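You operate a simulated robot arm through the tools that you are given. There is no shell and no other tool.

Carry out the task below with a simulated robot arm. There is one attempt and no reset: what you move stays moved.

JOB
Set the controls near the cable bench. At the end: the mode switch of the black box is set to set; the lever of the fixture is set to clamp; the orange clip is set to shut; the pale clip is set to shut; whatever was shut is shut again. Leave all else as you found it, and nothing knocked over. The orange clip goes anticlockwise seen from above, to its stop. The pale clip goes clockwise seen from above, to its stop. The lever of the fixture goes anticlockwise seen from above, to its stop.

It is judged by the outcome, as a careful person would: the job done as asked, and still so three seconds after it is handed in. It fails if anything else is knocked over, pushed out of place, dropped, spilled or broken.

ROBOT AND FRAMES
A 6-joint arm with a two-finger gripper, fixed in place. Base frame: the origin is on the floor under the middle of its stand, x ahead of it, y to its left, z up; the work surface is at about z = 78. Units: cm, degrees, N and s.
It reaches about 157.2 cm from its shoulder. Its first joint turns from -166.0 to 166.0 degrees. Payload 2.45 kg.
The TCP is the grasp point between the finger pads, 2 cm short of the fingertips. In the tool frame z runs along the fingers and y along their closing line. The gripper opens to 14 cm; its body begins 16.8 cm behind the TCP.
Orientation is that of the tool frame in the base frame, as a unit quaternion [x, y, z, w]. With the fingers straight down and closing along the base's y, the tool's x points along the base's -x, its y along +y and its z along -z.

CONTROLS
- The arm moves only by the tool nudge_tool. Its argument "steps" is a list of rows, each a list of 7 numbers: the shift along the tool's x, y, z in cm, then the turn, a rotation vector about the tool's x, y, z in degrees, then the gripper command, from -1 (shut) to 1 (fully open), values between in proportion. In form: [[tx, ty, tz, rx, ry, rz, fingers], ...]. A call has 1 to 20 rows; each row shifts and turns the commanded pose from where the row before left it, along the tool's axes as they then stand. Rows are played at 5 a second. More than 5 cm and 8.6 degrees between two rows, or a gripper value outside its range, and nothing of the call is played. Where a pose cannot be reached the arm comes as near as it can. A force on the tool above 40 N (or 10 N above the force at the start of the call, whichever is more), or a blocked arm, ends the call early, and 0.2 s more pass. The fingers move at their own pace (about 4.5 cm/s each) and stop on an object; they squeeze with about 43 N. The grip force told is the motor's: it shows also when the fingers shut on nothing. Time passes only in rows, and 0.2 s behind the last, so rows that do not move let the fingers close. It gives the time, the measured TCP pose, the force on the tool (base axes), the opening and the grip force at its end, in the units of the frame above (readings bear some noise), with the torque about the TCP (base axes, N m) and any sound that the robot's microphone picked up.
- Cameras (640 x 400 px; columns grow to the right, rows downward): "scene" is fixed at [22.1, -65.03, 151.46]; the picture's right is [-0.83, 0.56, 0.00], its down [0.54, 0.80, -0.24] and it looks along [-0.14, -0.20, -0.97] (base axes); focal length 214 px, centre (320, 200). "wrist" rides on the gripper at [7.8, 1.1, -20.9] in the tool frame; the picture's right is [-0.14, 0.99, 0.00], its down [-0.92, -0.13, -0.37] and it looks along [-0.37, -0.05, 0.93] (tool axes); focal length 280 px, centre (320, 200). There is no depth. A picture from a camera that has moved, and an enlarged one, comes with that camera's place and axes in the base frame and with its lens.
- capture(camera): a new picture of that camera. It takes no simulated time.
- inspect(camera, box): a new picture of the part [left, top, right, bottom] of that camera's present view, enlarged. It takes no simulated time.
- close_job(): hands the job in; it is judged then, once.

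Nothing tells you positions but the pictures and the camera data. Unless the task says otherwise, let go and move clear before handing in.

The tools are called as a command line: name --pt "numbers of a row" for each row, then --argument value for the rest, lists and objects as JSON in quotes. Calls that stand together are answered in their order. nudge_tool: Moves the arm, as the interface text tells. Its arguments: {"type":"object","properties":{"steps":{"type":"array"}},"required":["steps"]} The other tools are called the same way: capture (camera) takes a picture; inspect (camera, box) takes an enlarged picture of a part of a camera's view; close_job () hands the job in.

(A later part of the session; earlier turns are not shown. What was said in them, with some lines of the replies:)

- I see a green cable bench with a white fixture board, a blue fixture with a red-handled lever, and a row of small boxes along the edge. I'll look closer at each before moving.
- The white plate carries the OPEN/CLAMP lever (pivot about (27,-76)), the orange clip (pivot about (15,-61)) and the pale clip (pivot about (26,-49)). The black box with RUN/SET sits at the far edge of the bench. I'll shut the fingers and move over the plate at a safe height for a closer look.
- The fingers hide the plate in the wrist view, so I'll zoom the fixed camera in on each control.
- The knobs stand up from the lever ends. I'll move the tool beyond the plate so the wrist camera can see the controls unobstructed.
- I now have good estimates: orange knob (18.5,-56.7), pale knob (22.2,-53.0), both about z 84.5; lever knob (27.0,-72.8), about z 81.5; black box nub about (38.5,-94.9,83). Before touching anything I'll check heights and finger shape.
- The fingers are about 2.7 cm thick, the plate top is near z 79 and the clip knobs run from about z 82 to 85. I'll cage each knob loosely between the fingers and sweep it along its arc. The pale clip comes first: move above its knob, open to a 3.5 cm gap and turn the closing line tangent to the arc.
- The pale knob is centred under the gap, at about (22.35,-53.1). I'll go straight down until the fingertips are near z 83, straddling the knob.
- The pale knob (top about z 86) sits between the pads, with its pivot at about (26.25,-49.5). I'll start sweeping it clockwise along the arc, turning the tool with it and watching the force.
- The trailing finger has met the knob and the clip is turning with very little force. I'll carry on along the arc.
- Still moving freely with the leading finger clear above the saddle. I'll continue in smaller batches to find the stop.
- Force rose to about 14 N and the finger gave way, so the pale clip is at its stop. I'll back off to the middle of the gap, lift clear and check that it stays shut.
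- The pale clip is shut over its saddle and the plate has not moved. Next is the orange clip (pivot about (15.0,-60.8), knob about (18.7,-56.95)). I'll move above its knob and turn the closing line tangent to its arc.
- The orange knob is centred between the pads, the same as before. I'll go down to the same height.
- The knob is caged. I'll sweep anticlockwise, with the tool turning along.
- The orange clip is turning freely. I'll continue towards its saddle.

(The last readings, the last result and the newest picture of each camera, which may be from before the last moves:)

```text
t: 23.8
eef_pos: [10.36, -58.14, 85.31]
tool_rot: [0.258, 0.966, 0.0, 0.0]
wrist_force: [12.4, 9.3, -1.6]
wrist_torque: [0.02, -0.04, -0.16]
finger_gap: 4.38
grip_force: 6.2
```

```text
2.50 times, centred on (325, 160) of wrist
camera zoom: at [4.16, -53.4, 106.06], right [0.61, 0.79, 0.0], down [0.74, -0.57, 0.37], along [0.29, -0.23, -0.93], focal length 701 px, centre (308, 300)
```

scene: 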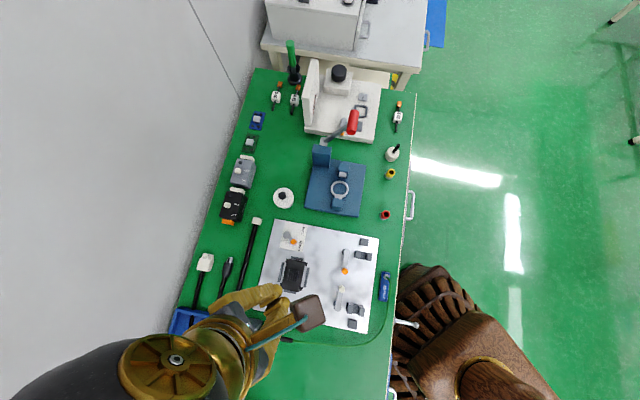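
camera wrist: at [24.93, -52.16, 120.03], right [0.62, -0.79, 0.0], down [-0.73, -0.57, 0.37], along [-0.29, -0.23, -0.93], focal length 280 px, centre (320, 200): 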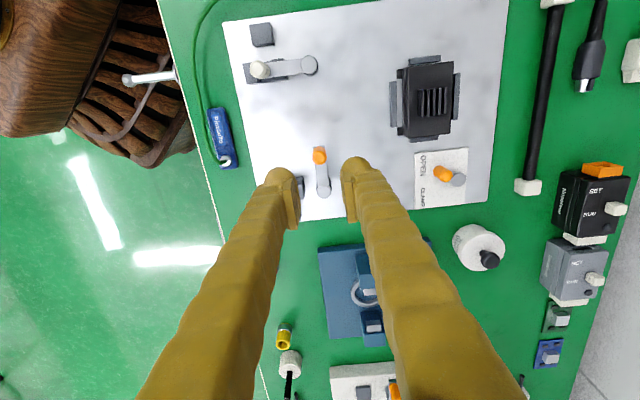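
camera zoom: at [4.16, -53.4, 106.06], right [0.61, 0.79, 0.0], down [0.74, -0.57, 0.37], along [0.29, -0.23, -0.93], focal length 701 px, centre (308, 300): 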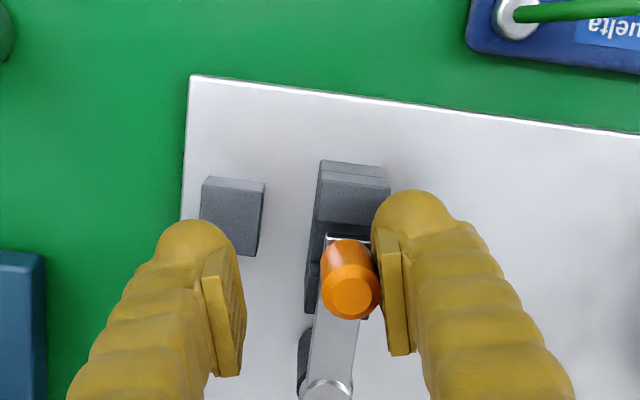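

About 15 N and the same finger give, so the orange clip is at its stop. I'll back off, lift and check.

nudge_tool --pt "0 0.4 0 0 0 0 -0.5" --pt "0 0.4 0 0 0 0 -0.5" --pt "0 0 0 0 0 0 -0.5" --pt "0 0 -2 0 0 0 -0.5" --pt "0 0 -4 0 0 0 -0.5" --pt "0 0 -4 0 0 0 -0.5" --pt "0 0 -4 0 0 0 -0.5" --pt "0 0 0 0 0 0 -0.5"

capture --camera "wrist"

inspect --camera "scene" --box '[240, 200, 420, 340]'

```text
t: 25.6
eef_pos: [10.77, -57.6, 99.24]
tool_rot: [0.258, 0.966, 0.0, 0.001]
wrist_force: [-0.8, 0.2, 1.1]
wrist_torque: [0.01, -0.03, 0.01]
finger_gap: 3.49
grip_force: 0.1
```

```text
taken
camera wrist: at [4.56, -52.76, 120.05], right [0.61, 0.79, 0.0], down [0.74, -0.57, 0.37], along [0.29, -0.23, -0.93], focal length 280 px, centre (320, 200)
```

wrist: 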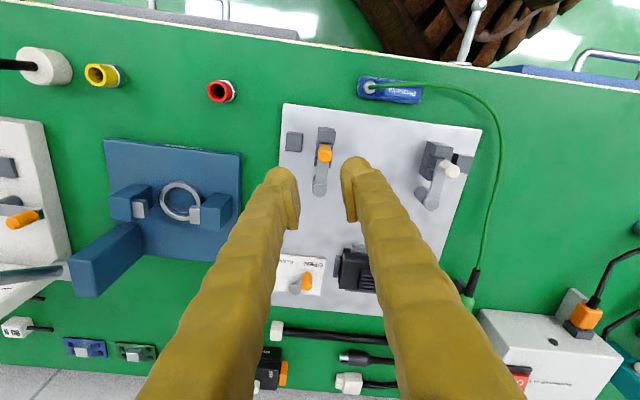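

```text
2.86 times, centred on (330, 270) of scene
camera zoom: at [22.1, -65.03, 151.46], right [-0.83, 0.56, 0.0], down [0.54, 0.8, -0.24], along [-0.14, -0.2, -0.97], focal length 613 px, centre (291, 0)
```

zoom: 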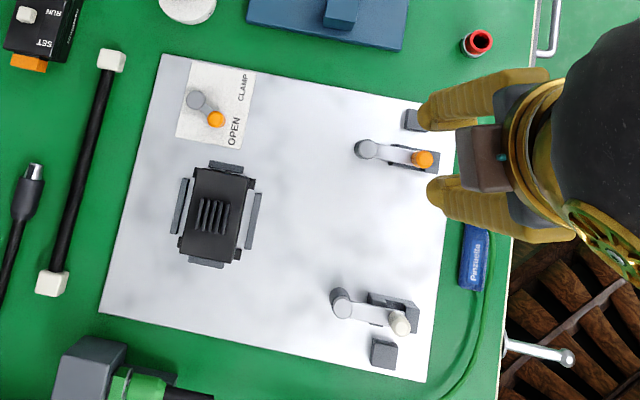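

Both clips are shut and the plate is still in place. Now the fixture lever: I'll take a zoomed look to pin down its knob height and position.

inspect --camera "wrist" --box '[265, 245, 335, 305]'

inspect --camera "scene" --box '[276, 222, 312, 250]'

```text
6.67 times, centred on (300, 275) of wrist
camera zoom: at [4.56, -52.76, 120.05], right [0.61, 0.79, 0.0], down [0.74, -0.57, 0.37], along [0.29, -0.23, -0.93], focal length 1869 px, centre (453, -300)
```

zoom: 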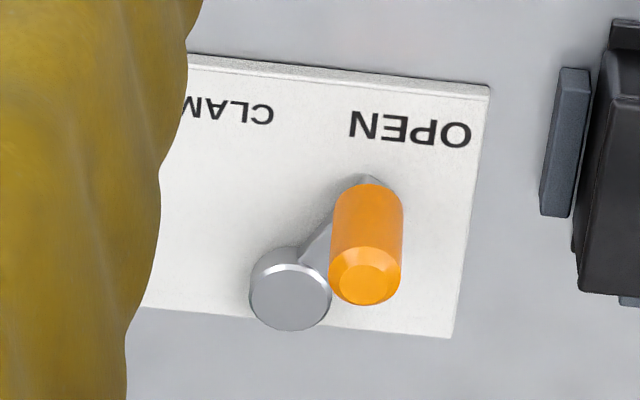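

```text
14.29 times, centred on (294, 236) of scene
camera zoom: at [22.1, -65.03, 151.46], right [-0.83, 0.56, 0.0], down [0.54, 0.8, -0.24], along [-0.14, -0.2, -0.97], focal length 3064 px, centre (691, -314)
```

zoom: 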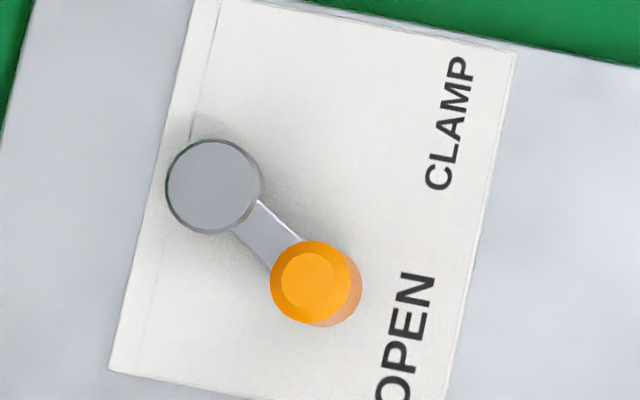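

The lever's knob is at about (26.9,-72.85), z 80 to 83, with its pivot at about (27.8,-76.1) and a radius near 3.4 cm. I'll move above it and turn the closing line tangent to its arc.

nudge_tool --pt "-4.322 -1.034 0.4 0 0 0 -0.5" --pt "-4.322 -1.034 0.4 0 0 0 -0.5" --pt "-4.322 -1.034 0.4 0 0 0 -0.5" --pt "-4.322 -1.034 0.4 0 0 0 -0.5" --pt "-4.322 -1.034 0.4 0 0 0 -0.5" --pt "0 0 0 0 0 7.43 -0.5" --pt "0 0 0 0 0 7.43 -0.5" --pt "0 0 0 0 0 7.43 -0.5" --pt "0 0 0 0 0 7.43 -0.5" --pt "0 0 0 0 0 7.43 -0.5" --pt "0 0 0 0 0 7.43 -0.5" --pt "0 0 0 0 0 0 -0.5"

capture --camera "wrist"

inspect --camera "wrist" --box '[280, 130, 360, 200]'

```text
t: 28.2
eef_pos: [26.99, -72.78, 97.25]
tool_rot: [0.604, 0.797, 0.0, 0.001]
wrist_force: [0.9, 0.9, -0.1]
wrist_torque: [0.0, 0.0, -0.01]
finger_gap: 3.5
grip_force: 0.1
```

```text
taken
camera wrist: at [25.92, -64.92, 118.08], right [0.99, 0.13, 0.0], down [0.12, -0.92, 0.37], along [0.05, -0.37, -0.93], focal length 280 px, centre (320, 200)
```

wrist: 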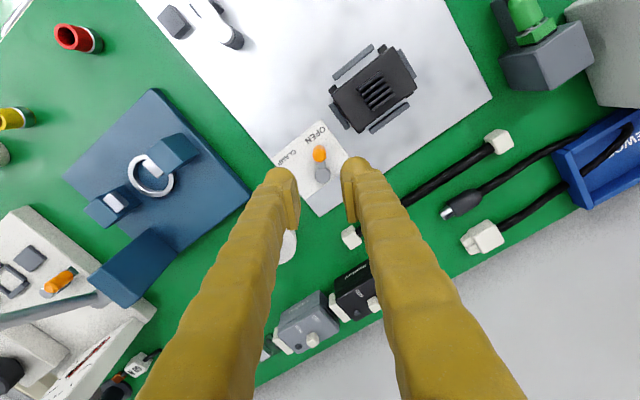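

```text
5.71 times, centred on (320, 165) of wrist
camera zoom: at [25.92, -64.92, 118.08], right [0.99, 0.13, 0.0], down [0.12, -0.92, 0.37], along [0.05, -0.37, -0.93], focal length 1602 px, centre (320, 400)
```

zoom: 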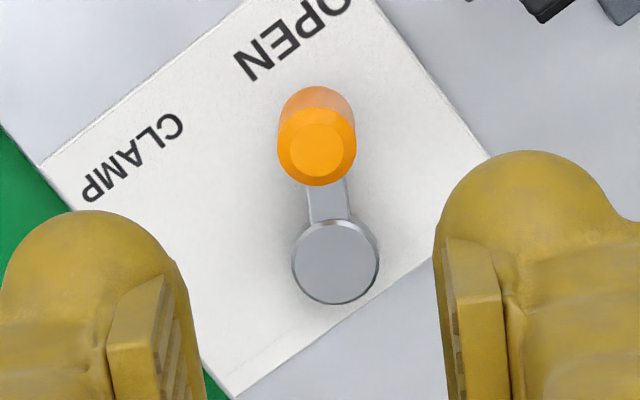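

The lever knob is centred between the pads. I'll go down until the fingertips are about 1.3 cm above the plate.

nudge_tool --pt "0 0 4 0 0 0 -0.5" --pt "0 0 4 0 0 0 -0.5" --pt "0 0 3 0 0 0 -0.5" --pt "0 0 2 0 0 0 -0.5" --pt "0 0 1 0 0 0 -0.5" --pt "0 0 0.7 0 0 0 -0.5" --pt "0 0 0 0 0 0 -0.5"

inspect --camera "wrist" --box '[230, 80, 420, 240]'

```text
t: 29.8
eef_pos: [27.01, -72.67, 82.59]
tool_rot: [0.605, 0.796, -0.001, 0.0]
wrist_force: [-0.6, 0.9, 0.7]
wrist_torque: [-0.01, 0.0, 0.01]
finger_gap: 3.53
grip_force: 0.1
```

```text
2.50 times, centred on (325, 160) of wrist
camera zoom: at [25.93, -64.9, 103.36], right [0.99, 0.13, 0.0], down [0.12, -0.92, 0.37], along [0.05, -0.37, -0.93], focal length 701 px, centre (308, 300)
```

zoom: 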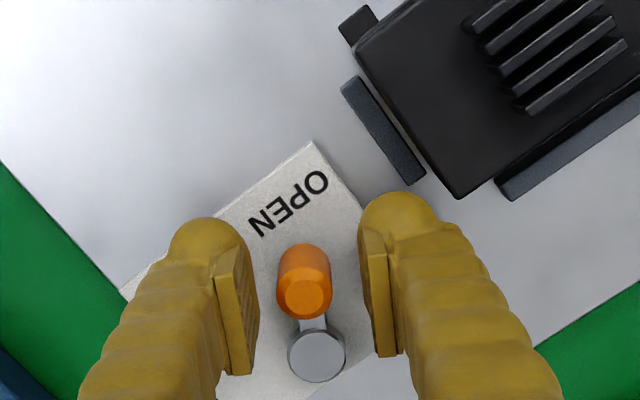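

The knob is caged and the neighbouring module is clear. I'll sweep anticlockwise about the lever's pivot.

nudge_tool --pt "-0.02 -0.35 0 0 0 -6 -0.5" --pt "-0.02 -0.35 0 0 0 -6 -0.5" --pt "-0.02 -0.35 0 0 0 -6 -0.5" --pt "-0.02 -0.35 0 0 0 -6 -0.5" --pt "-0.02 -0.35 0 0 0 -6 -0.5"

inspect --camera "wrist" --box '[230, 80, 420, 240]'

```text
t: 31.0
eef_pos: [25.5, -73.58, 82.47]
tool_rot: [0.377, 0.926, -0.001, 0.001]
wrist_force: [1.2, 0.8, 0.2]
wrist_torque: [0.0, 0.0, 0.0]
finger_gap: 3.59
grip_force: 1.2
```

```text
2.50 times, centred on (325, 160) of wrist
camera zoom: at [20.68, -67.42, 103.38], right [0.79, 0.61, 0.0], down [0.57, -0.73, 0.37], along [0.23, -0.29, -0.93], focal length 701 px, centre (308, 300)
```

zoom: 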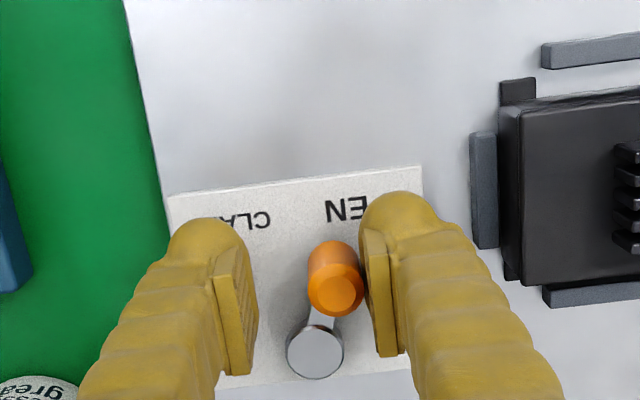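

nudge_tool --pt "-0.02 -0.35 0 0 0 -6 -0.5" --pt "-0.02 -0.35 0 0 0 -6 -0.5" --pt "-0.02 -0.35 0 0 0 -6 -0.5" --pt "-0.01 -0.24 0 0 0 -4 -0.5"

inspect --camera "wrist" --box '[230, 80, 420, 240]'

```text
t: 32.0
eef_pos: [24.76, -74.65, 82.65]
tool_rot: [0.193, 0.981, 0.0, 0.0]
wrist_force: [0.7, 1.3, -0.4]
wrist_torque: [-0.03, 0.02, -0.02]
finger_gap: 3.57
grip_force: 0.5
```

```text
2.50 times, centred on (325, 160) of wrist
camera zoom: at [18.0, -70.75, 103.37], right [0.5, 0.86, 0.0], down [0.8, -0.47, 0.37], along [0.32, -0.19, -0.93], focal length 701 px, centre (308, 300)
```

zoom: 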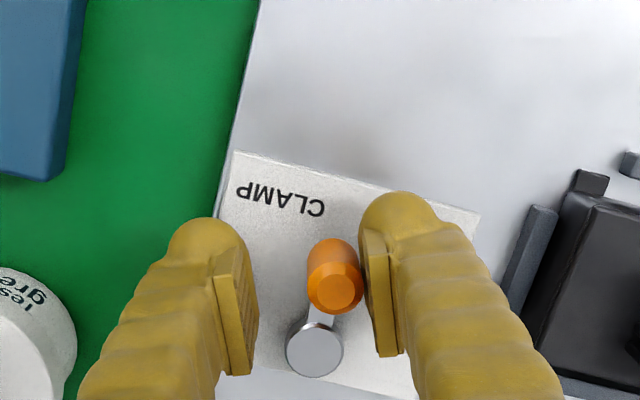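

nudge_tool --pt "-0.01 -0.24 0 0 0 -4 -0.5" --pt "-0.01 -0.24 0 0 0 -4 -0.5" --pt "-0.01 -0.24 0 0 0 -4 -0.5" --pt "-0.01 -0.24 0 0 0 -4 -0.5"

inspect --camera "wrist" --box '[230, 80, 420, 240]'

```text
t: 33.0
eef_pos: [24.54, -75.7, 82.56]
tool_rot: [0.055, 0.998, 0.0, 0.0]
wrist_force: [-0.5, 2.0, 0.2]
wrist_torque: [0.02, 0.0, 0.02]
finger_gap: 3.54
grip_force: 0.6
```

```text
2.50 times, centred on (325, 160) of wrist
camera zoom: at [16.9, -73.76, 103.4], right [0.25, 0.97, 0.0], down [0.9, -0.23, 0.37], along [0.36, -0.09, -0.93], focal length 701 px, centre (308, 300)
```

zoom: 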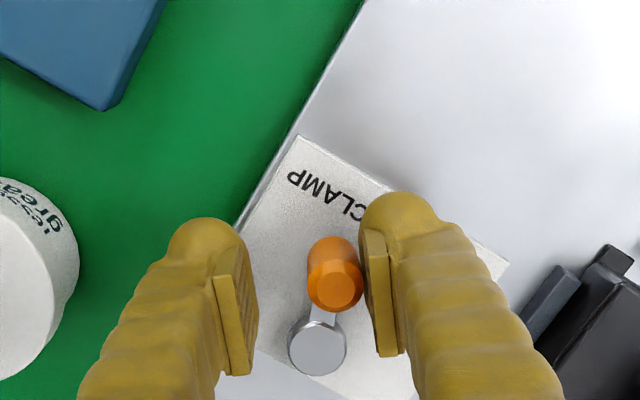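

nudge_tool --pt "-0.01 -0.18 0 0 0 -3 -0.5" --pt "-0.01 -0.18 0 0 0 -3 -0.5" --pt "-0.01 -0.18 0 0 0 -3 -0.5" --pt "0 0 0 0 0 0 -0.5"

inspect --camera "wrist" --box '[230, 80, 420, 240]'

```text
t: 34.0
eef_pos: [24.59, -76.21, 82.65]
tool_rot: [-0.024, 1.0, 0.0, 0.0]
wrist_force: [0.9, 2.3, -0.2]
wrist_torque: [0.03, -0.01, -0.04]
finger_gap: 3.68
grip_force: 1.8
```

```text
2.50 times, centred on (325, 160) of wrist
camera zoom: at [16.69, -75.5, 103.39], right [0.09, 1.0, 0.0], down [0.93, -0.08, 0.37], along [0.37, -0.03, -0.93], focal length 701 px, centre (308, 300)
```

zoom: 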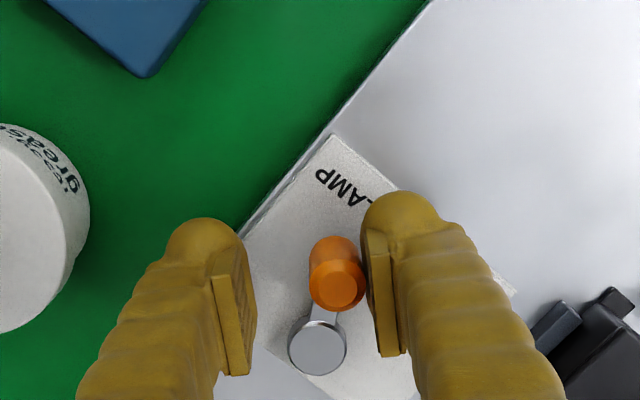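

nudge_tool --pt "-0.01 -0.2 0 0 0 -3 -0.5" --pt "0 -0.2 0 0 0 -2 -0.5" --pt "0 0 0 0 0 0 -0.5"

inspect --camera "wrist" --box '[230, 80, 420, 240]'

```text
t: 34.8
eef_pos: [24.64, -76.48, 82.48]
tool_rot: [-0.067, 0.998, 0.0, 0.0]
wrist_force: [2.9, 12.6, -2.0]
wrist_torque: [0.08, -0.02, -0.12]
finger_gap: 4.26
grip_force: 6.2
```

```text
2.50 times, centred on (325, 160) of wrist
camera zoom: at [16.71, -76.54, 103.36], right [0.0, 1.0, 0.0], down [0.93, 0.0, 0.37], along [0.37, 0.0, -0.93], focal length 701 px, centre (308, 300)
```

zoom: 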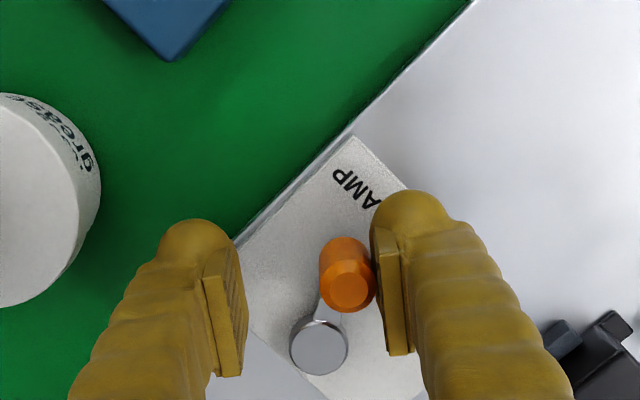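

13 N and the fingers give way: the lever is at its stop on the CLAMP side. I'll back off, lift and verify.

nudge_tool --pt "0 0.4 0 0 0 0 -0.5" --pt "0 0.35 0 0 0 0 -0.5" --pt "0 0 0 0 0 0 -0.5" --pt "0 0 -2 0 0 0 -0.5" --pt "0 0 -4 0 0 0 -0.5" --pt "0 0 -4 0 0 0 -0.5" --pt "0 0 -4 0 0 0 -0.5" --pt "0 0 -4 0 0 0 -0.5" --pt "0 0 0 0 0 0 -0.5"

inspect --camera "scene" --box '[240, 200, 420, 340]'

capture --camera "wrist"

```text
t: 36.8
eef_pos: [24.39, -75.88, 100.59]
tool_rot: [-0.066, 0.998, -0.001, 0.0]
wrist_force: [-0.2, -0.4, 0.5]
wrist_torque: [0.02, -0.01, -0.02]
finger_gap: 3.49
grip_force: 0.0
```

```text
2.86 times, centred on (330, 270) of scene
camera zoom: at [22.1, -65.03, 151.46], right [-0.83, 0.56, 0.0], down [0.54, 0.8, -0.24], along [-0.14, -0.2, -0.97], focal length 613 px, centre (291, 0)
```

zoom: 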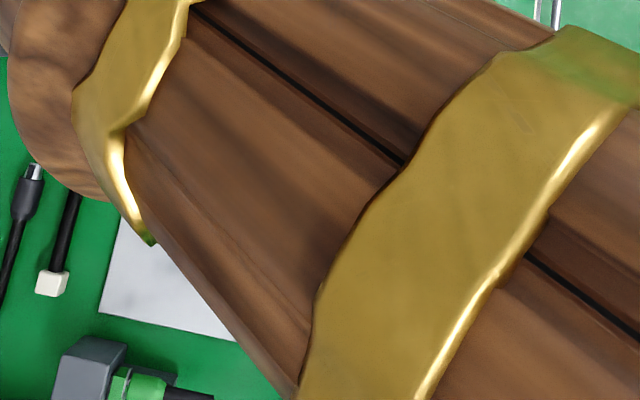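

```text
taken
camera wrist: at [16.54, -75.83, 121.42], right [0.0, 1.0, 0.0], down [0.93, 0.0, 0.37], along [0.37, 0.0, -0.93], focal length 280 px, centre (320, 200)
```

wrist: 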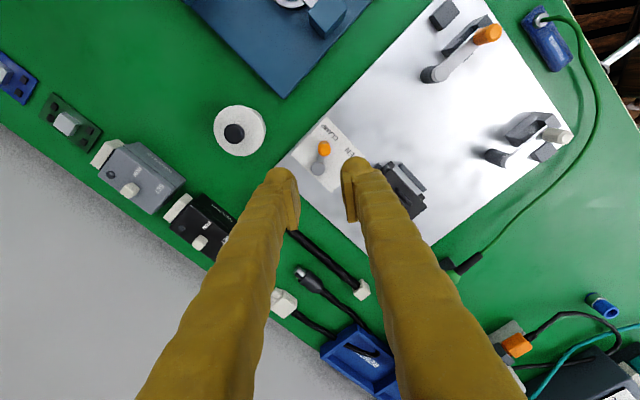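

The three plate controls read right from above: both clips over their saddles and the lever at CLAMP. Next is the black box switch, nub about (38.5,-94.9,83). A vertical wall stands about 8 cm behind it, so I'll approach with the hand leaning away from the wall and look first.

nudge_tool --pt "-1.874 -3.5 -0.8 0 0 0 -0.5" --pt "-1.874 -3.5 -0.8 0 0 0 -0.5" --pt "-1.874 -3.5 -0.8 0 0 0 -0.5" --pt "-1.874 -3.5 -0.8 0 0 0 -0.5" --pt "0 0 0 0 0 8.09 -0.5" --pt "0 0 0 0 0 8.09 -0.5" --pt "0 0 0 0 0 8.09 -0.5" --pt "0 0 0 0 0 8.09 -0.5" --pt "0 0 0 0 0 8.09 -0.5" --pt "0 0 0 0 0 8.09 -0.5" --pt "0 0 0 0 0 8.09 -0.5" --pt "0 0 0 0 -7 0 -0.5" --pt "0 0 0 0 -7 0 -0.5" --pt "0 0 0 0 -7 0 -0.5" --pt "0 0 0 0 0 0 -0.5"

capture --camera "wrist"

capture --camera "scene"

```text
t: 40.0
eef_pos: [33.65, -88.73, 103.86]
tool_rot: [0.408, 0.894, -0.075, 0.167]
wrist_force: [0.0, -0.2, -0.6]
wrist_torque: [-0.01, -0.01, 0.0]
finger_gap: 3.49
grip_force: 0.1
```

```text
taken
camera wrist: at [24.89, -76.84, 120.38], right [0.83, 0.55, 0.05], down [0.38, -0.63, 0.68], along [0.4, -0.54, -0.74], focal length 280 px, centre (320, 200)
```

wrist: 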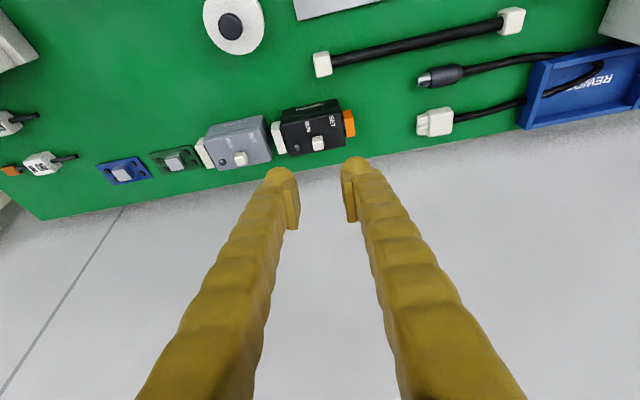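

```text
taken
```

scene: 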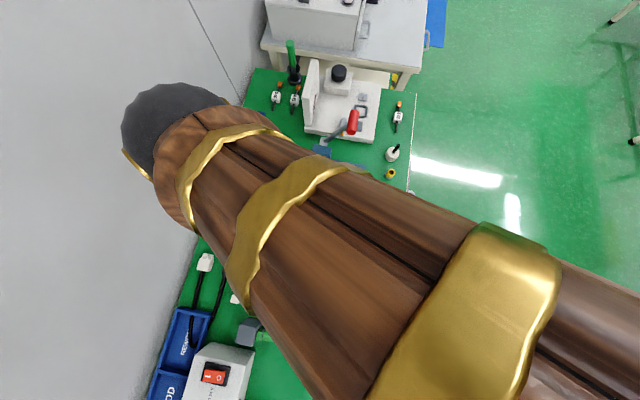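

inspect --camera "wrist" --box '[260, 85, 380, 165]'

inspect --camera "wrist" --box '[295, 95, 355, 155]'

```text
5.00 times, centred on (320, 125) of wrist
camera zoom: at [24.89, -76.84, 120.38], right [0.83, 0.55, 0.05], down [0.38, -0.63, 0.68], along [0.4, -0.54, -0.74], focal length 1402 px, centre (320, 575)
```

zoom: 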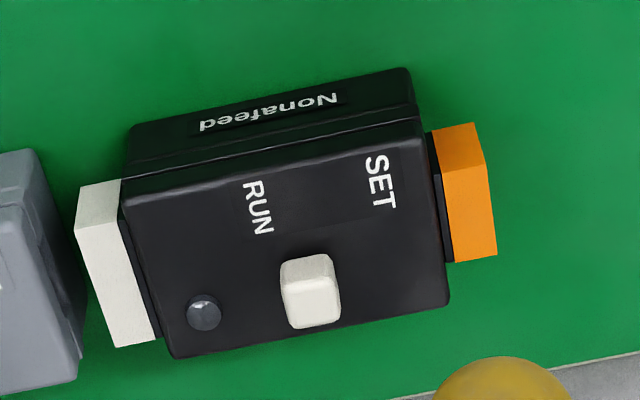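

```text
6.67 times, centred on (325, 125) of wrist
camera zoom: at [24.89, -76.84, 120.38], right [0.83, 0.55, 0.05], down [0.38, -0.63, 0.68], along [0.4, -0.54, -0.74], focal length 1869 px, centre (287, 700)
```

zoom: 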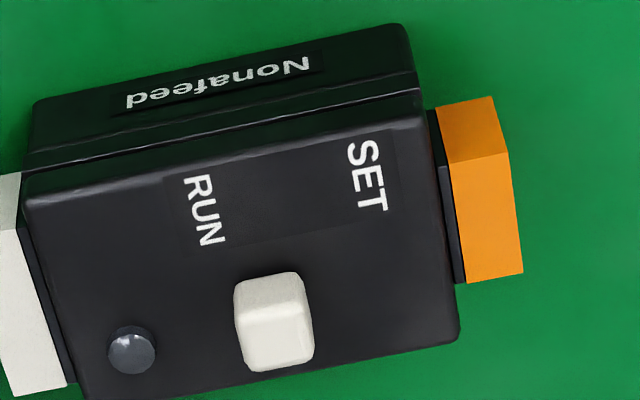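

I can see the black box clearly: its nub is at RUN, top about z 84 on a box top of about 82.8, with an LED just behind it. SET lies along the box towards the orange end. I'll move the fingers down to about 8 cm above the nub and re-check alignment.

nudge_tool --pt "-0.59 0.095 3.4 0 0 0 -0.5" --pt "-0.59 0.095 3.4 0 0 0 -0.5" --pt "-0.59 0.095 3.4 0 0 0 -0.5" --pt "-0.59 0.095 3.4 0 0 0 -0.5" --pt "0 0 0 0 0 0 -0.5"

capture --camera "wrist"

inspect --camera "wrist" --box '[250, 100, 390, 220]'

capture --camera "scene"

```text
t: 41.2
eef_pos: [38.65, -93.83, 91.98]
tool_rot: [0.408, 0.894, -0.076, 0.167]
wrist_force: [0.1, 0.1, -0.3]
wrist_torque: [-0.02, 0.0, -0.01]
finger_gap: 3.51
grip_force: 0.0
```

```text
taken
camera wrist: at [29.82, -81.93, 108.6], right [0.83, 0.55, 0.05], down [0.38, -0.63, 0.67], along [0.4, -0.54, -0.74], focal length 280 px, centre (320, 200)
```

wrist: 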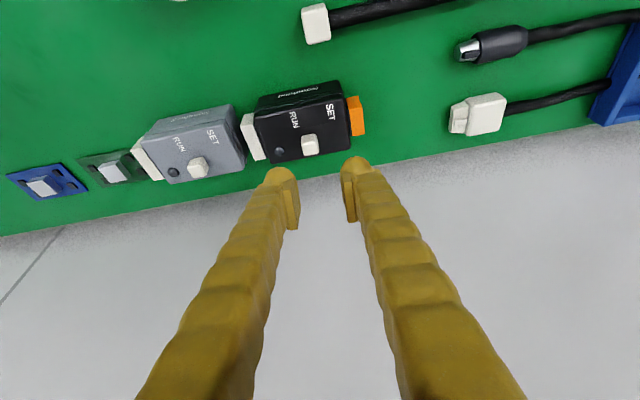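

```text
3.33 times, centred on (320, 160) of wrist
camera zoom: at [29.82, -81.93, 108.6], right [0.83, 0.55, 0.05], down [0.38, -0.63, 0.67], along [0.4, -0.54, -0.74], focal length 935 px, centre (320, 333)
```

zoom: 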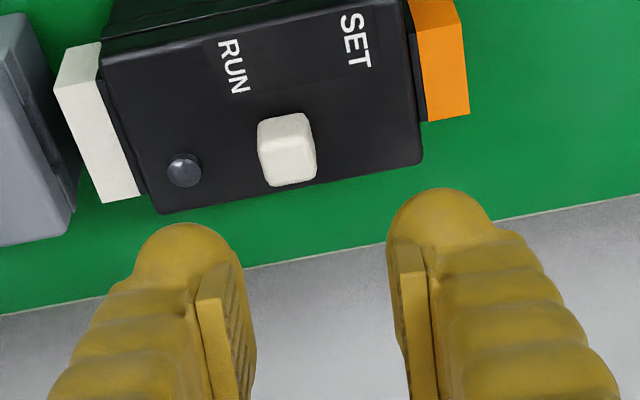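

```text
taken
```

scene: 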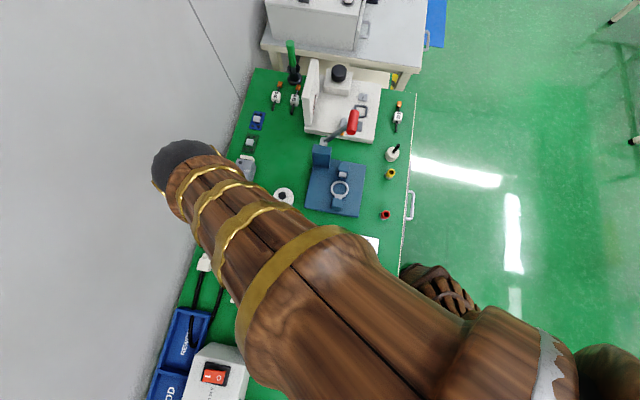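

Alignment holds with the nub at (38.6,-94.6,84). I'll lower vertically, slowly at the end, with the trailing finger just behind the nub on the RUN side.

nudge_tool --pt "0.72 0 1.862 0 0 0 -0.5" --pt "0.72 0 1.862 0 0 0 -0.5" --pt "0.36 0 0.931 0 0 0 -0.5" --pt "0.29 0 0.745 0 0 0 -0.5" --pt "0.18 0 0.466 0 0 0 -0.5" --pt "0 0 0 0 0 0 -0.5"

inspect --camera "wrist" --box '[250, 100, 390, 220]'

```text
t: 42.6
eef_pos: [38.59, -93.85, 85.52]
tool_rot: [0.408, 0.894, -0.077, 0.166]
wrist_force: [-0.2, 0.0, -0.5]
wrist_torque: [0.01, -0.01, -0.04]
finger_gap: 3.48
grip_force: 0.1
```

```text
3.33 times, centred on (320, 160) of wrist
camera zoom: at [29.8, -81.97, 102.2], right [0.83, 0.55, 0.05], down [0.38, -0.63, 0.67], along [0.4, -0.54, -0.74], focal length 935 px, centre (320, 333)
```

zoom: 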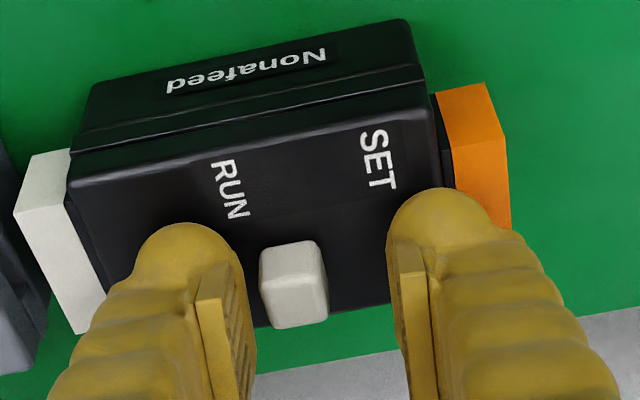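

The fingers straddle the nub with no contact. I'll lower a touch more and start pushing gently towards SET.

nudge_tool --pt "0.072 0 0.186 0 0 0 -0.5" --pt "0 0.2 0 0 0 0 -0.5" --pt "0 0.2 0 0 0 0 -0.5" --pt "0 0 0 0 0 0 -0.5"

inspect --camera "wrist" --box '[250, 100, 390, 220]'

```text
t: 43.6
eef_pos: [38.94, -93.6, 85.47]
tool_rot: [0.408, 0.894, -0.076, 0.167]
wrist_force: [-3.0, -5.1, 13.3]
wrist_torque: [-0.04, 0.12, 0.08]
finger_gap: 3.5
grip_force: 0.1
```

```text
3.33 times, centred on (320, 160) of wrist
camera zoom: at [30.11, -81.72, 102.09], right [0.83, 0.55, 0.05], down [0.38, -0.63, 0.68], along [0.4, -0.54, -0.74], focal length 935 px, centre (320, 333)
```

zoom: 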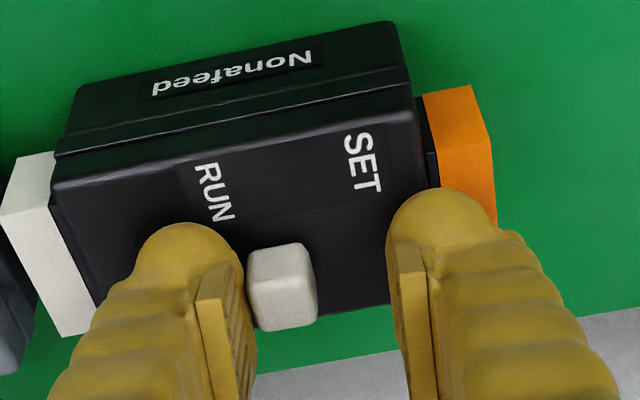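

The reading shows 13 N upward, so a fingertip is resting on the box top. I'll raise slightly to take that load off before pushing on.

nudge_tool --pt "-0.09 0 -0.233 0 0 0 -0.5" --pt "0 0 0 0 0 0 -0.5"

inspect --camera "wrist" --box '[250, 100, 390, 220]'

```text
t: 44.2
eef_pos: [39.0, -93.53, 85.61]
tool_rot: [0.409, 0.894, -0.076, 0.165]
wrist_force: [0.4, 0.2, 0.4]
wrist_torque: [-0.01, -0.02, -0.02]
finger_gap: 3.49
grip_force: 0.1
```

```text
3.33 times, centred on (320, 160) of wrist
camera zoom: at [30.1, -81.69, 102.26], right [0.83, 0.55, 0.05], down [0.38, -0.63, 0.67], along [0.4, -0.54, -0.74], focal length 935 px, centre (320, 333)
```

zoom: 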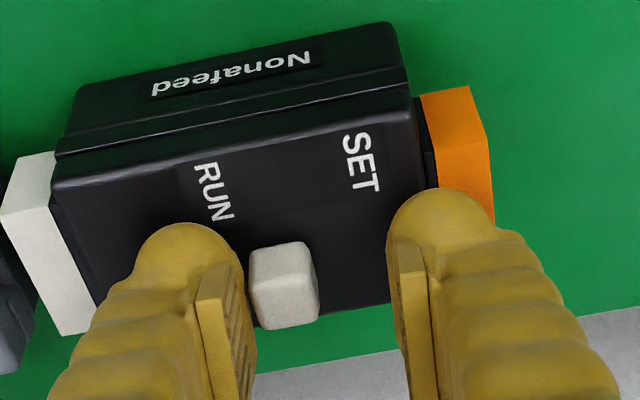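

Contact is gone and the finger is just behind the nub. I'll push towards SET in small steps.

nudge_tool --pt "0 0.25 0 0 0 0 -0.5" --pt "0 0.25 0 0 0 0 -0.5" --pt "0 0 0 0 0 0 -0.5"

inspect --camera "wrist" --box '[250, 100, 390, 220]'

```text
t: 45.0
eef_pos: [39.3, -93.28, 85.63]
tool_rot: [0.407, 0.895, -0.076, 0.166]
wrist_force: [0.5, 0.9, 0.4]
wrist_torque: [-0.04, 0.02, 0.0]
finger_gap: 3.5
grip_force: 0.1
```

```text
3.33 times, centred on (320, 160) of wrist
camera zoom: at [30.46, -81.35, 102.3], right [0.83, 0.55, 0.05], down [0.38, -0.63, 0.67], along [0.4, -0.54, -0.74], focal length 935 px, centre (320, 333)
```

zoom: 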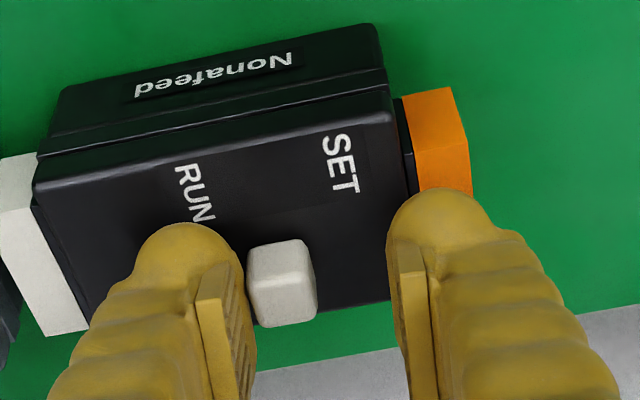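

The nub is moving with the finger and the force is under 1 N. I'll keep going.

nudge_tool --pt "0 0.25 0 0 0 0 -0.5" --pt "0 0.25 0 0 0 0 -0.5" --pt "0 0.25 0 0 0 0 -0.5" --pt "0 0 0 0 0 0 -0.5"

inspect --camera "wrist" --box '[250, 100, 390, 220]'

```text
t: 46.0
eef_pos: [39.89, -92.74, 85.66]
tool_rot: [0.408, 0.895, -0.076, 0.166]
wrist_force: [0.2, -0.2, -0.2]
wrist_torque: [0.01, 0.0, 0.03]
finger_gap: 3.48
grip_force: 0.0
```

```text
3.33 times, centred on (320, 160) of wrist
camera zoom: at [31.06, -80.83, 102.28], right [0.83, 0.55, 0.05], down [0.38, -0.63, 0.67], along [0.4, -0.54, -0.74], focal length 935 px, centre (320, 333)
```

zoom: 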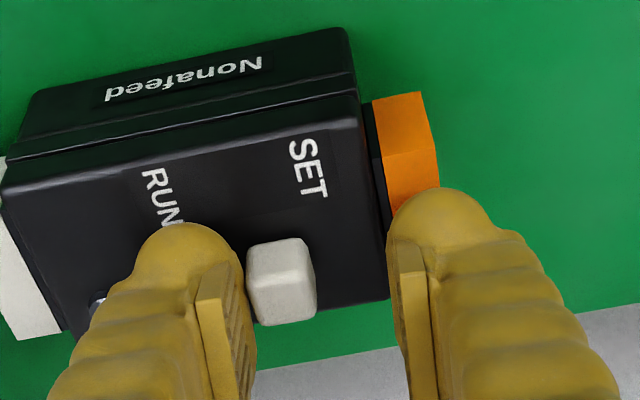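

nudge_tool --pt "0 0.25 0 0 0 0 -0.5" --pt "0 0.25 0 0 0 0 -0.5" --pt "0 0 0 0 0 0 -0.5"

inspect --camera "wrist" --box '[250, 100, 390, 220]'

```text
t: 46.8
eef_pos: [40.33, -92.36, 85.71]
tool_rot: [0.407, 0.895, -0.074, 0.166]
wrist_force: [-0.4, -1.9, 0.6]
wrist_torque: [-0.05, 0.04, 0.02]
finger_gap: 3.57
grip_force: 0.3
```

```text
3.33 times, centred on (320, 160) of wrist
camera zoom: at [31.42, -80.51, 102.31], right [0.83, 0.55, 0.05], down [0.38, -0.63, 0.67], along [0.4, -0.54, -0.74], focal length 935 px, centre (320, 333)
```

zoom: 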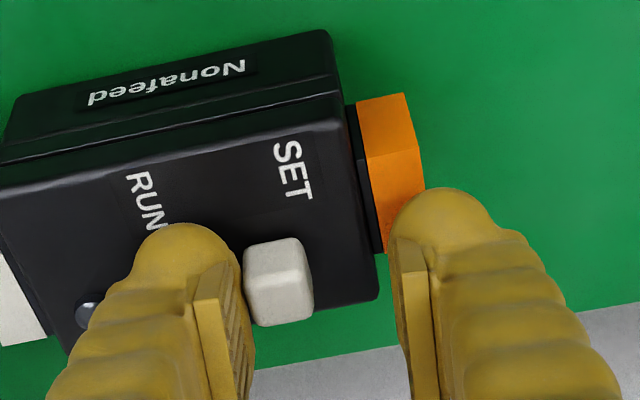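

Resistance is just starting to show at about 2 N. By the labels the nub isn't clearly at SET yet, so I'll push a little further and watch force and movement.

nudge_tool --pt "0 0.2 0 0 0 0 -0.5" --pt "0 0 0 0 0 0 -0.5"

inspect --camera "wrist" --box '[250, 100, 390, 220]'

```text
t: 47.4
eef_pos: [40.45, -92.26, 85.55]
tool_rot: [0.408, 0.895, -0.075, 0.167]
wrist_force: [-1.7, -2.0, 2.1]
wrist_torque: [-0.03, 0.05, 0.02]
finger_gap: 3.64
grip_force: 0.7
```

```text
3.33 times, centred on (320, 160) of wrist
camera zoom: at [31.56, -80.39, 102.31], right [0.83, 0.55, 0.05], down [0.38, -0.63, 0.67], along [0.4, -0.54, -0.74], focal length 935 px, centre (320, 333)
```

zoom: 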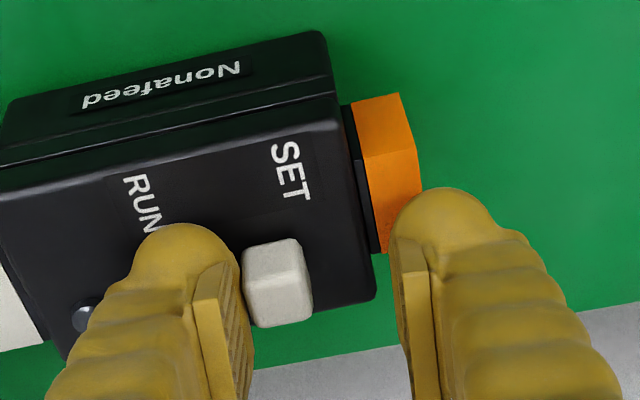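

The nub has stopped moving relative to the box at about 2.6 N, so it appears to be at its end stop. I won't push harder, because the box itself might slide. I'll back off, lift clear and check both nub and box position.

nudge_tool --pt "0 -0.3 0 0 0 0 -0.5" --pt "0 -0.3 0 0 0 0 -0.5" --pt "-0.36 0 -0.931 0 0 0 -0.5" --pt "-0.72 0 -1.862 0 0 0 -0.5" --pt "-1.44 0 -3.72 0 0 0 -0.5" --pt "-1.44 0 -3.72 0 0 0 -0.5" --pt "-1.44 0 -3.72 0 0 0 -0.5" --pt "-1.08 0 -2.79 0 0 0 -0.5" --pt "0 0 0 0 0 0 -0.5"

capture --camera "wrist"

inspect --camera "wrist" --box '[230, 80, 390, 180]'

```text
t: 49.4
eef_pos: [39.99, -92.75, 103.61]
tool_rot: [0.408, 0.895, -0.075, 0.166]
wrist_force: [1.1, 0.1, 0.4]
wrist_torque: [0.04, 0.0, 0.03]
finger_gap: 3.5
grip_force: 0.0
```

```text
taken
camera wrist: at [31.17, -80.83, 120.26], right [0.83, 0.55, 0.05], down [0.38, -0.63, 0.67], along [0.4, -0.54, -0.74], focal length 280 px, centre (320, 200)
```

wrist: 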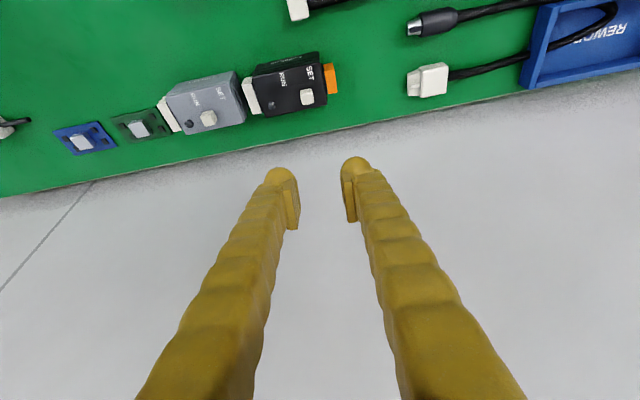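

```text
4.00 times, centred on (310, 130) of wrist
camera zoom: at [31.17, -80.83, 120.26], right [0.83, 0.55, 0.05], down [0.38, -0.63, 0.67], along [0.4, -0.54, -0.74], focal length 1122 px, centre (360, 480)
```

zoom: 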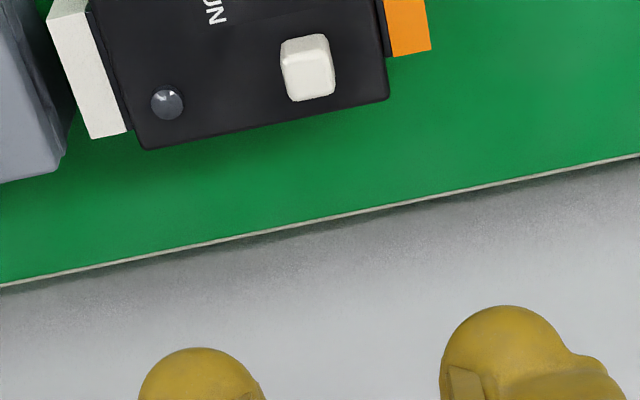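

The nub now sits at the SET end. I'll straighten the hand and move back over the interior so the fixed camera can see the whole bench for checking.

nudge_tool --pt "0 0 -3 0 7 0 -0.5" --pt "0 0 -3 0 7 0 -0.5" --pt "0 0 -3 0 7 0 -0.5" --pt "4.1 -0.3 -0.3 0 0 0 -0.5" --pt "4.1 -0.3 -0.3 0 0 0 -0.5" --pt "4.1 -0.3 -0.3 0 0 0 -0.5" --pt "4.1 -0.3 -0.3 0 0 0 -0.5" --pt "4.1 -0.3 -0.3 0 0 0 -0.5" --pt "4.1 -0.3 -0.3 0 0 0 -0.5" --pt "4.1 -0.3 -0.3 0 0 0 -0.5" --pt "4.1 -0.3 -0.3 0 0 0 -0.5" --pt "4.1 -0.3 -0.3 0 0 0 -0.5" --pt "4.1 -0.3 -0.3 0 0 0 -0.5" --pt "4.1 -0.3 -0.3 0 0 0 -0.5" --pt "4.1 -0.3 -0.3 0 0 0 -0.5" --pt "0 0 0 0 0 0 -0.5"

capture --camera "scene"

capture --camera "wrist"

```text
t: 52.8
eef_pos: [3.69, -56.45, 115.8]
tool_rot: [0.415, 0.91, 0.001, 0.0]
wrist_force: [-1.1, -0.2, -0.1]
wrist_torque: [-0.01, 0.01, 0.01]
finger_gap: 3.51
grip_force: 0.1
```

```text
taken
```

scene: 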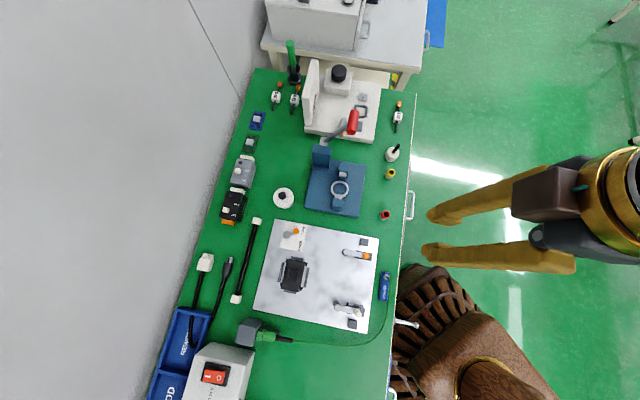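

```text
taken
camera wrist: at [-0.7, -49.8, 136.66], right [0.84, 0.55, 0.0], down [0.51, -0.78, 0.37], along [0.2, -0.31, -0.93], focal length 280 px, centre (320, 200)
```

wrist: 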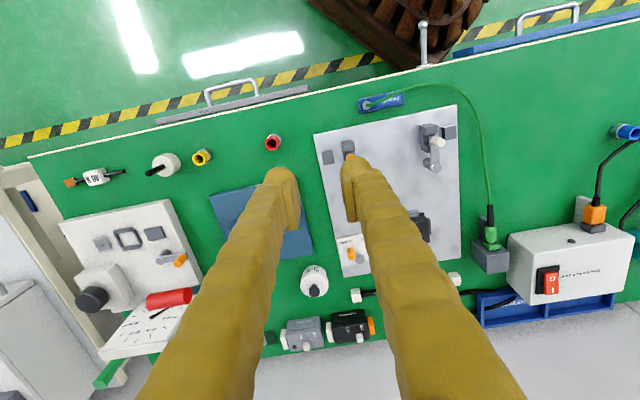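

inspect --camera "scene" --box '[200, 140, 300, 240]'

inspect --camera "scene" --box '[215, 185, 263, 215]'

inspect --camera "scene" --box '[240, 200, 400, 340]'

inspect --camera "scene" --box '[270, 220, 318, 250]'

inspect --camera "scene" --box '[200, 60, 420, 200]'

```text
4.00 times, centred on (250, 190) of scene
camera zoom: at [22.1, -65.03, 151.46], right [-0.83, 0.56, 0.0], down [0.54, 0.8, -0.24], along [-0.14, -0.2, -0.97], focal length 858 px, centre (600, 240)
```

zoom: 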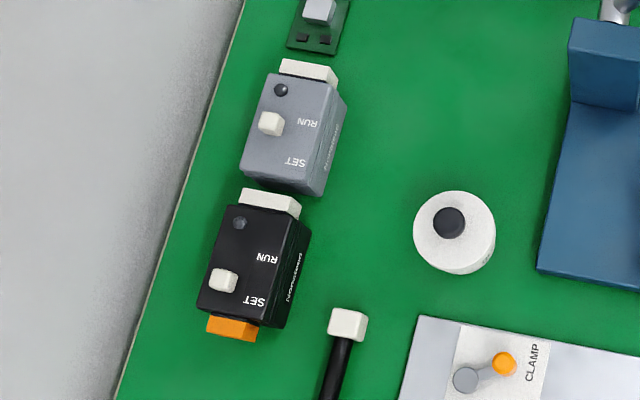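

```text
13.33 times, centred on (239, 200) of scene
camera zoom: at [22.1, -65.03, 151.46], right [-0.83, 0.56, 0.0], down [0.54, 0.8, -0.24], along [-0.14, -0.2, -0.97], focal length 2860 px, centre (1400, 200)
```

zoom: 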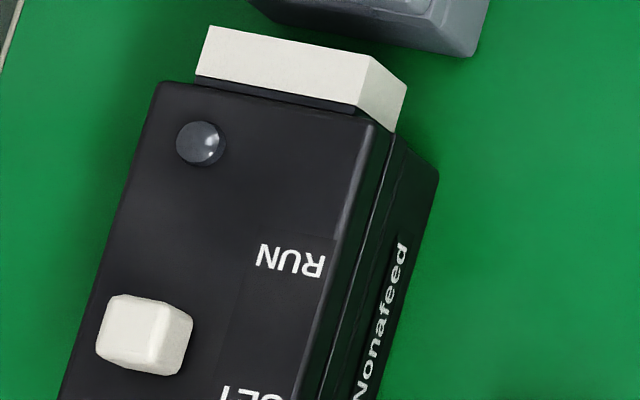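

```text
2.86 times, centred on (320, 270) of scene
camera zoom: at [22.1, -65.03, 151.46], right [-0.83, 0.56, 0.0], down [0.54, 0.8, -0.24], along [-0.14, -0.2, -0.97], focal length 613 px, centre (320, 0)
```

zoom: 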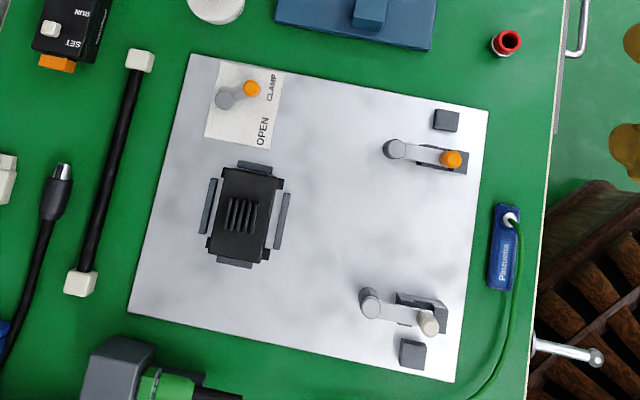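

```text
13.33 times, centred on (294, 235) of scene
camera zoom: at [22.1, -65.03, 151.46], right [-0.83, 0.56, 0.0], down [0.54, 0.8, -0.24], along [-0.14, -0.2, -0.97], focal length 2860 px, centre (667, -267)
```

zoom: 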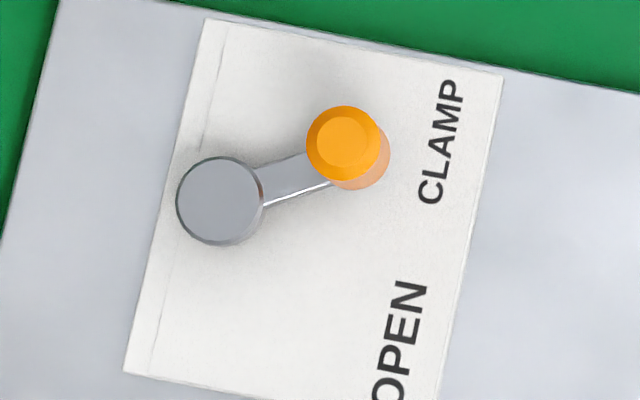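

```text
2.86 times, centred on (310, 130) of scene
camera zoom: at [22.1, -65.03, 151.46], right [-0.83, 0.56, 0.0], down [0.54, 0.8, -0.24], along [-0.14, -0.2, -0.97], focal length 613 px, centre (349, 400)
```

zoom: 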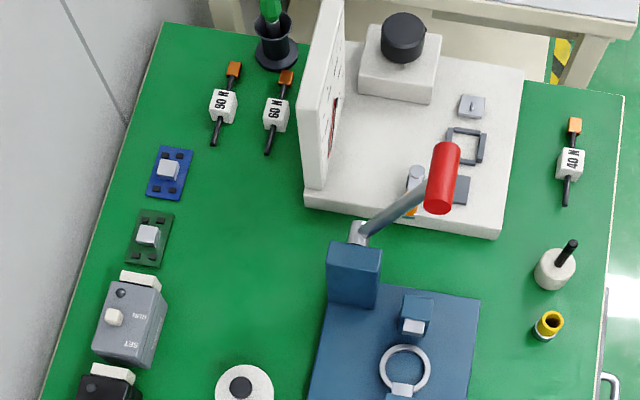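

The box and plate are where they were. The nub has travelled symmetrically from RUN to SET, the lever points at CLAMP and both clips lie over their saddles. I'll zoom in on both clips to confirm they stayed fully at their stops.

inspect --camera "scene" --box '[330, 235, 378, 265]'

inspect --camera "scene" --box '[325, 293, 373, 333]'

inspect --camera "wrist" --box '[400, 100, 480, 190]'

```text
13.33 times, centred on (354, 250) of scene
camera zoom: at [22.1, -65.03, 151.46], right [-0.83, 0.56, 0.0], down [0.54, 0.8, -0.24], along [-0.14, -0.2, -0.97], focal length 2860 px, centre (-133, -467)
```

zoom: 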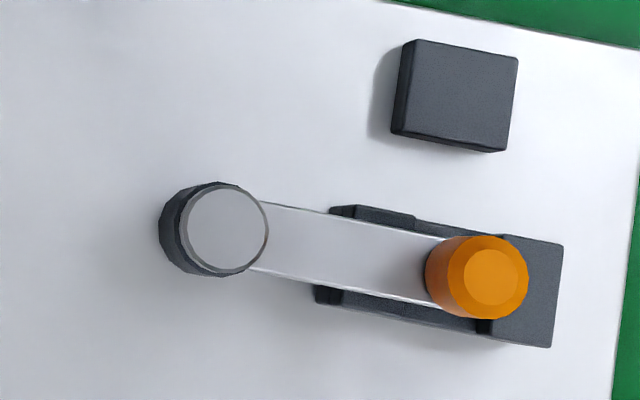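

```text
10.00 times, centred on (349, 313) of scene
camera zoom: at [22.1, -65.03, 151.46], right [-0.83, 0.56, 0.0], down [0.54, 0.8, -0.24], along [-0.14, -0.2, -0.97], focal length 2145 px, centre (30, -930)
```

zoom: 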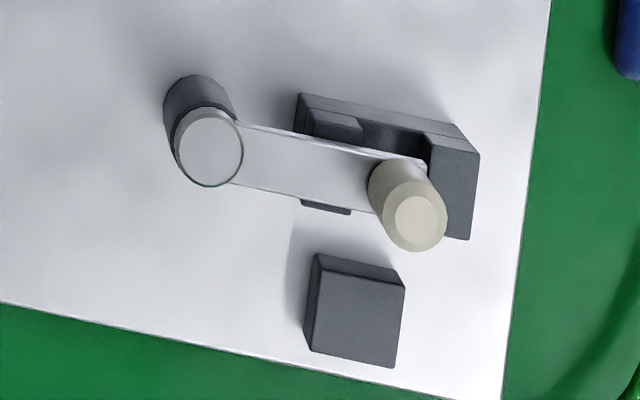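

```text
4.44 times, centred on (440, 145) of wrist
camera zoom: at [-0.7, -49.8, 136.66], right [0.84, 0.55, 0.0], down [0.51, -0.78, 0.37], along [0.2, -0.31, -0.93], focal length 1246 px, centre (-213, 444)
```

zoom: 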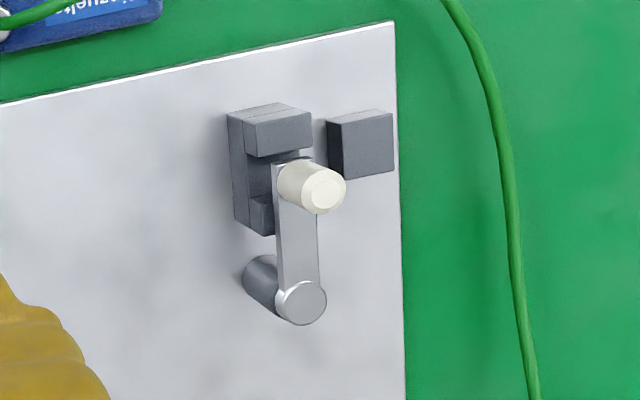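

Both clips lie parallel over their saddles at their stops, the lever is at CLAMP and the black box switch is at SET. Nothing else has moved and the arm is clear, so I'm handing the job in.

close_job

```text
The job is handed in.
```

The controls are set as you asked and the job is handed in. I checked the end state from the fixed camera first; the judging result hasn't come back.

| Control | Final state | How I know |
|---|---|---|
| Pale clip | Shut, turned clockwise to its stop | Resistance rose to about 14 N at the end; it lies over its saddle |
| Orange clip | Shut, turned anticlockwise to its stop | Resistance rose to about 15 N at the end; it lies over its saddle |
| Fixture lever | Clamp, turned anticlockwise to its stop | Resistance rose to about 13 N at the end; it points at CLAMP |
| Black box mode switch | Set | It slid freely from RUN, then stopped at the SET end at about 2.6 N |

**Black box:** I stopped at 2.6 N because close-up pictures suggested the box itself might start to slide. One fingertip also pressed on the box top with about 13 N before I raised it. In the later pictures from the fixed camera, the box is where it started.

**Everything else:** The plate and the other items on the bench look unmoved. I opened nothing, so there was nothing to shut again. The arm is clear of the bench controls.
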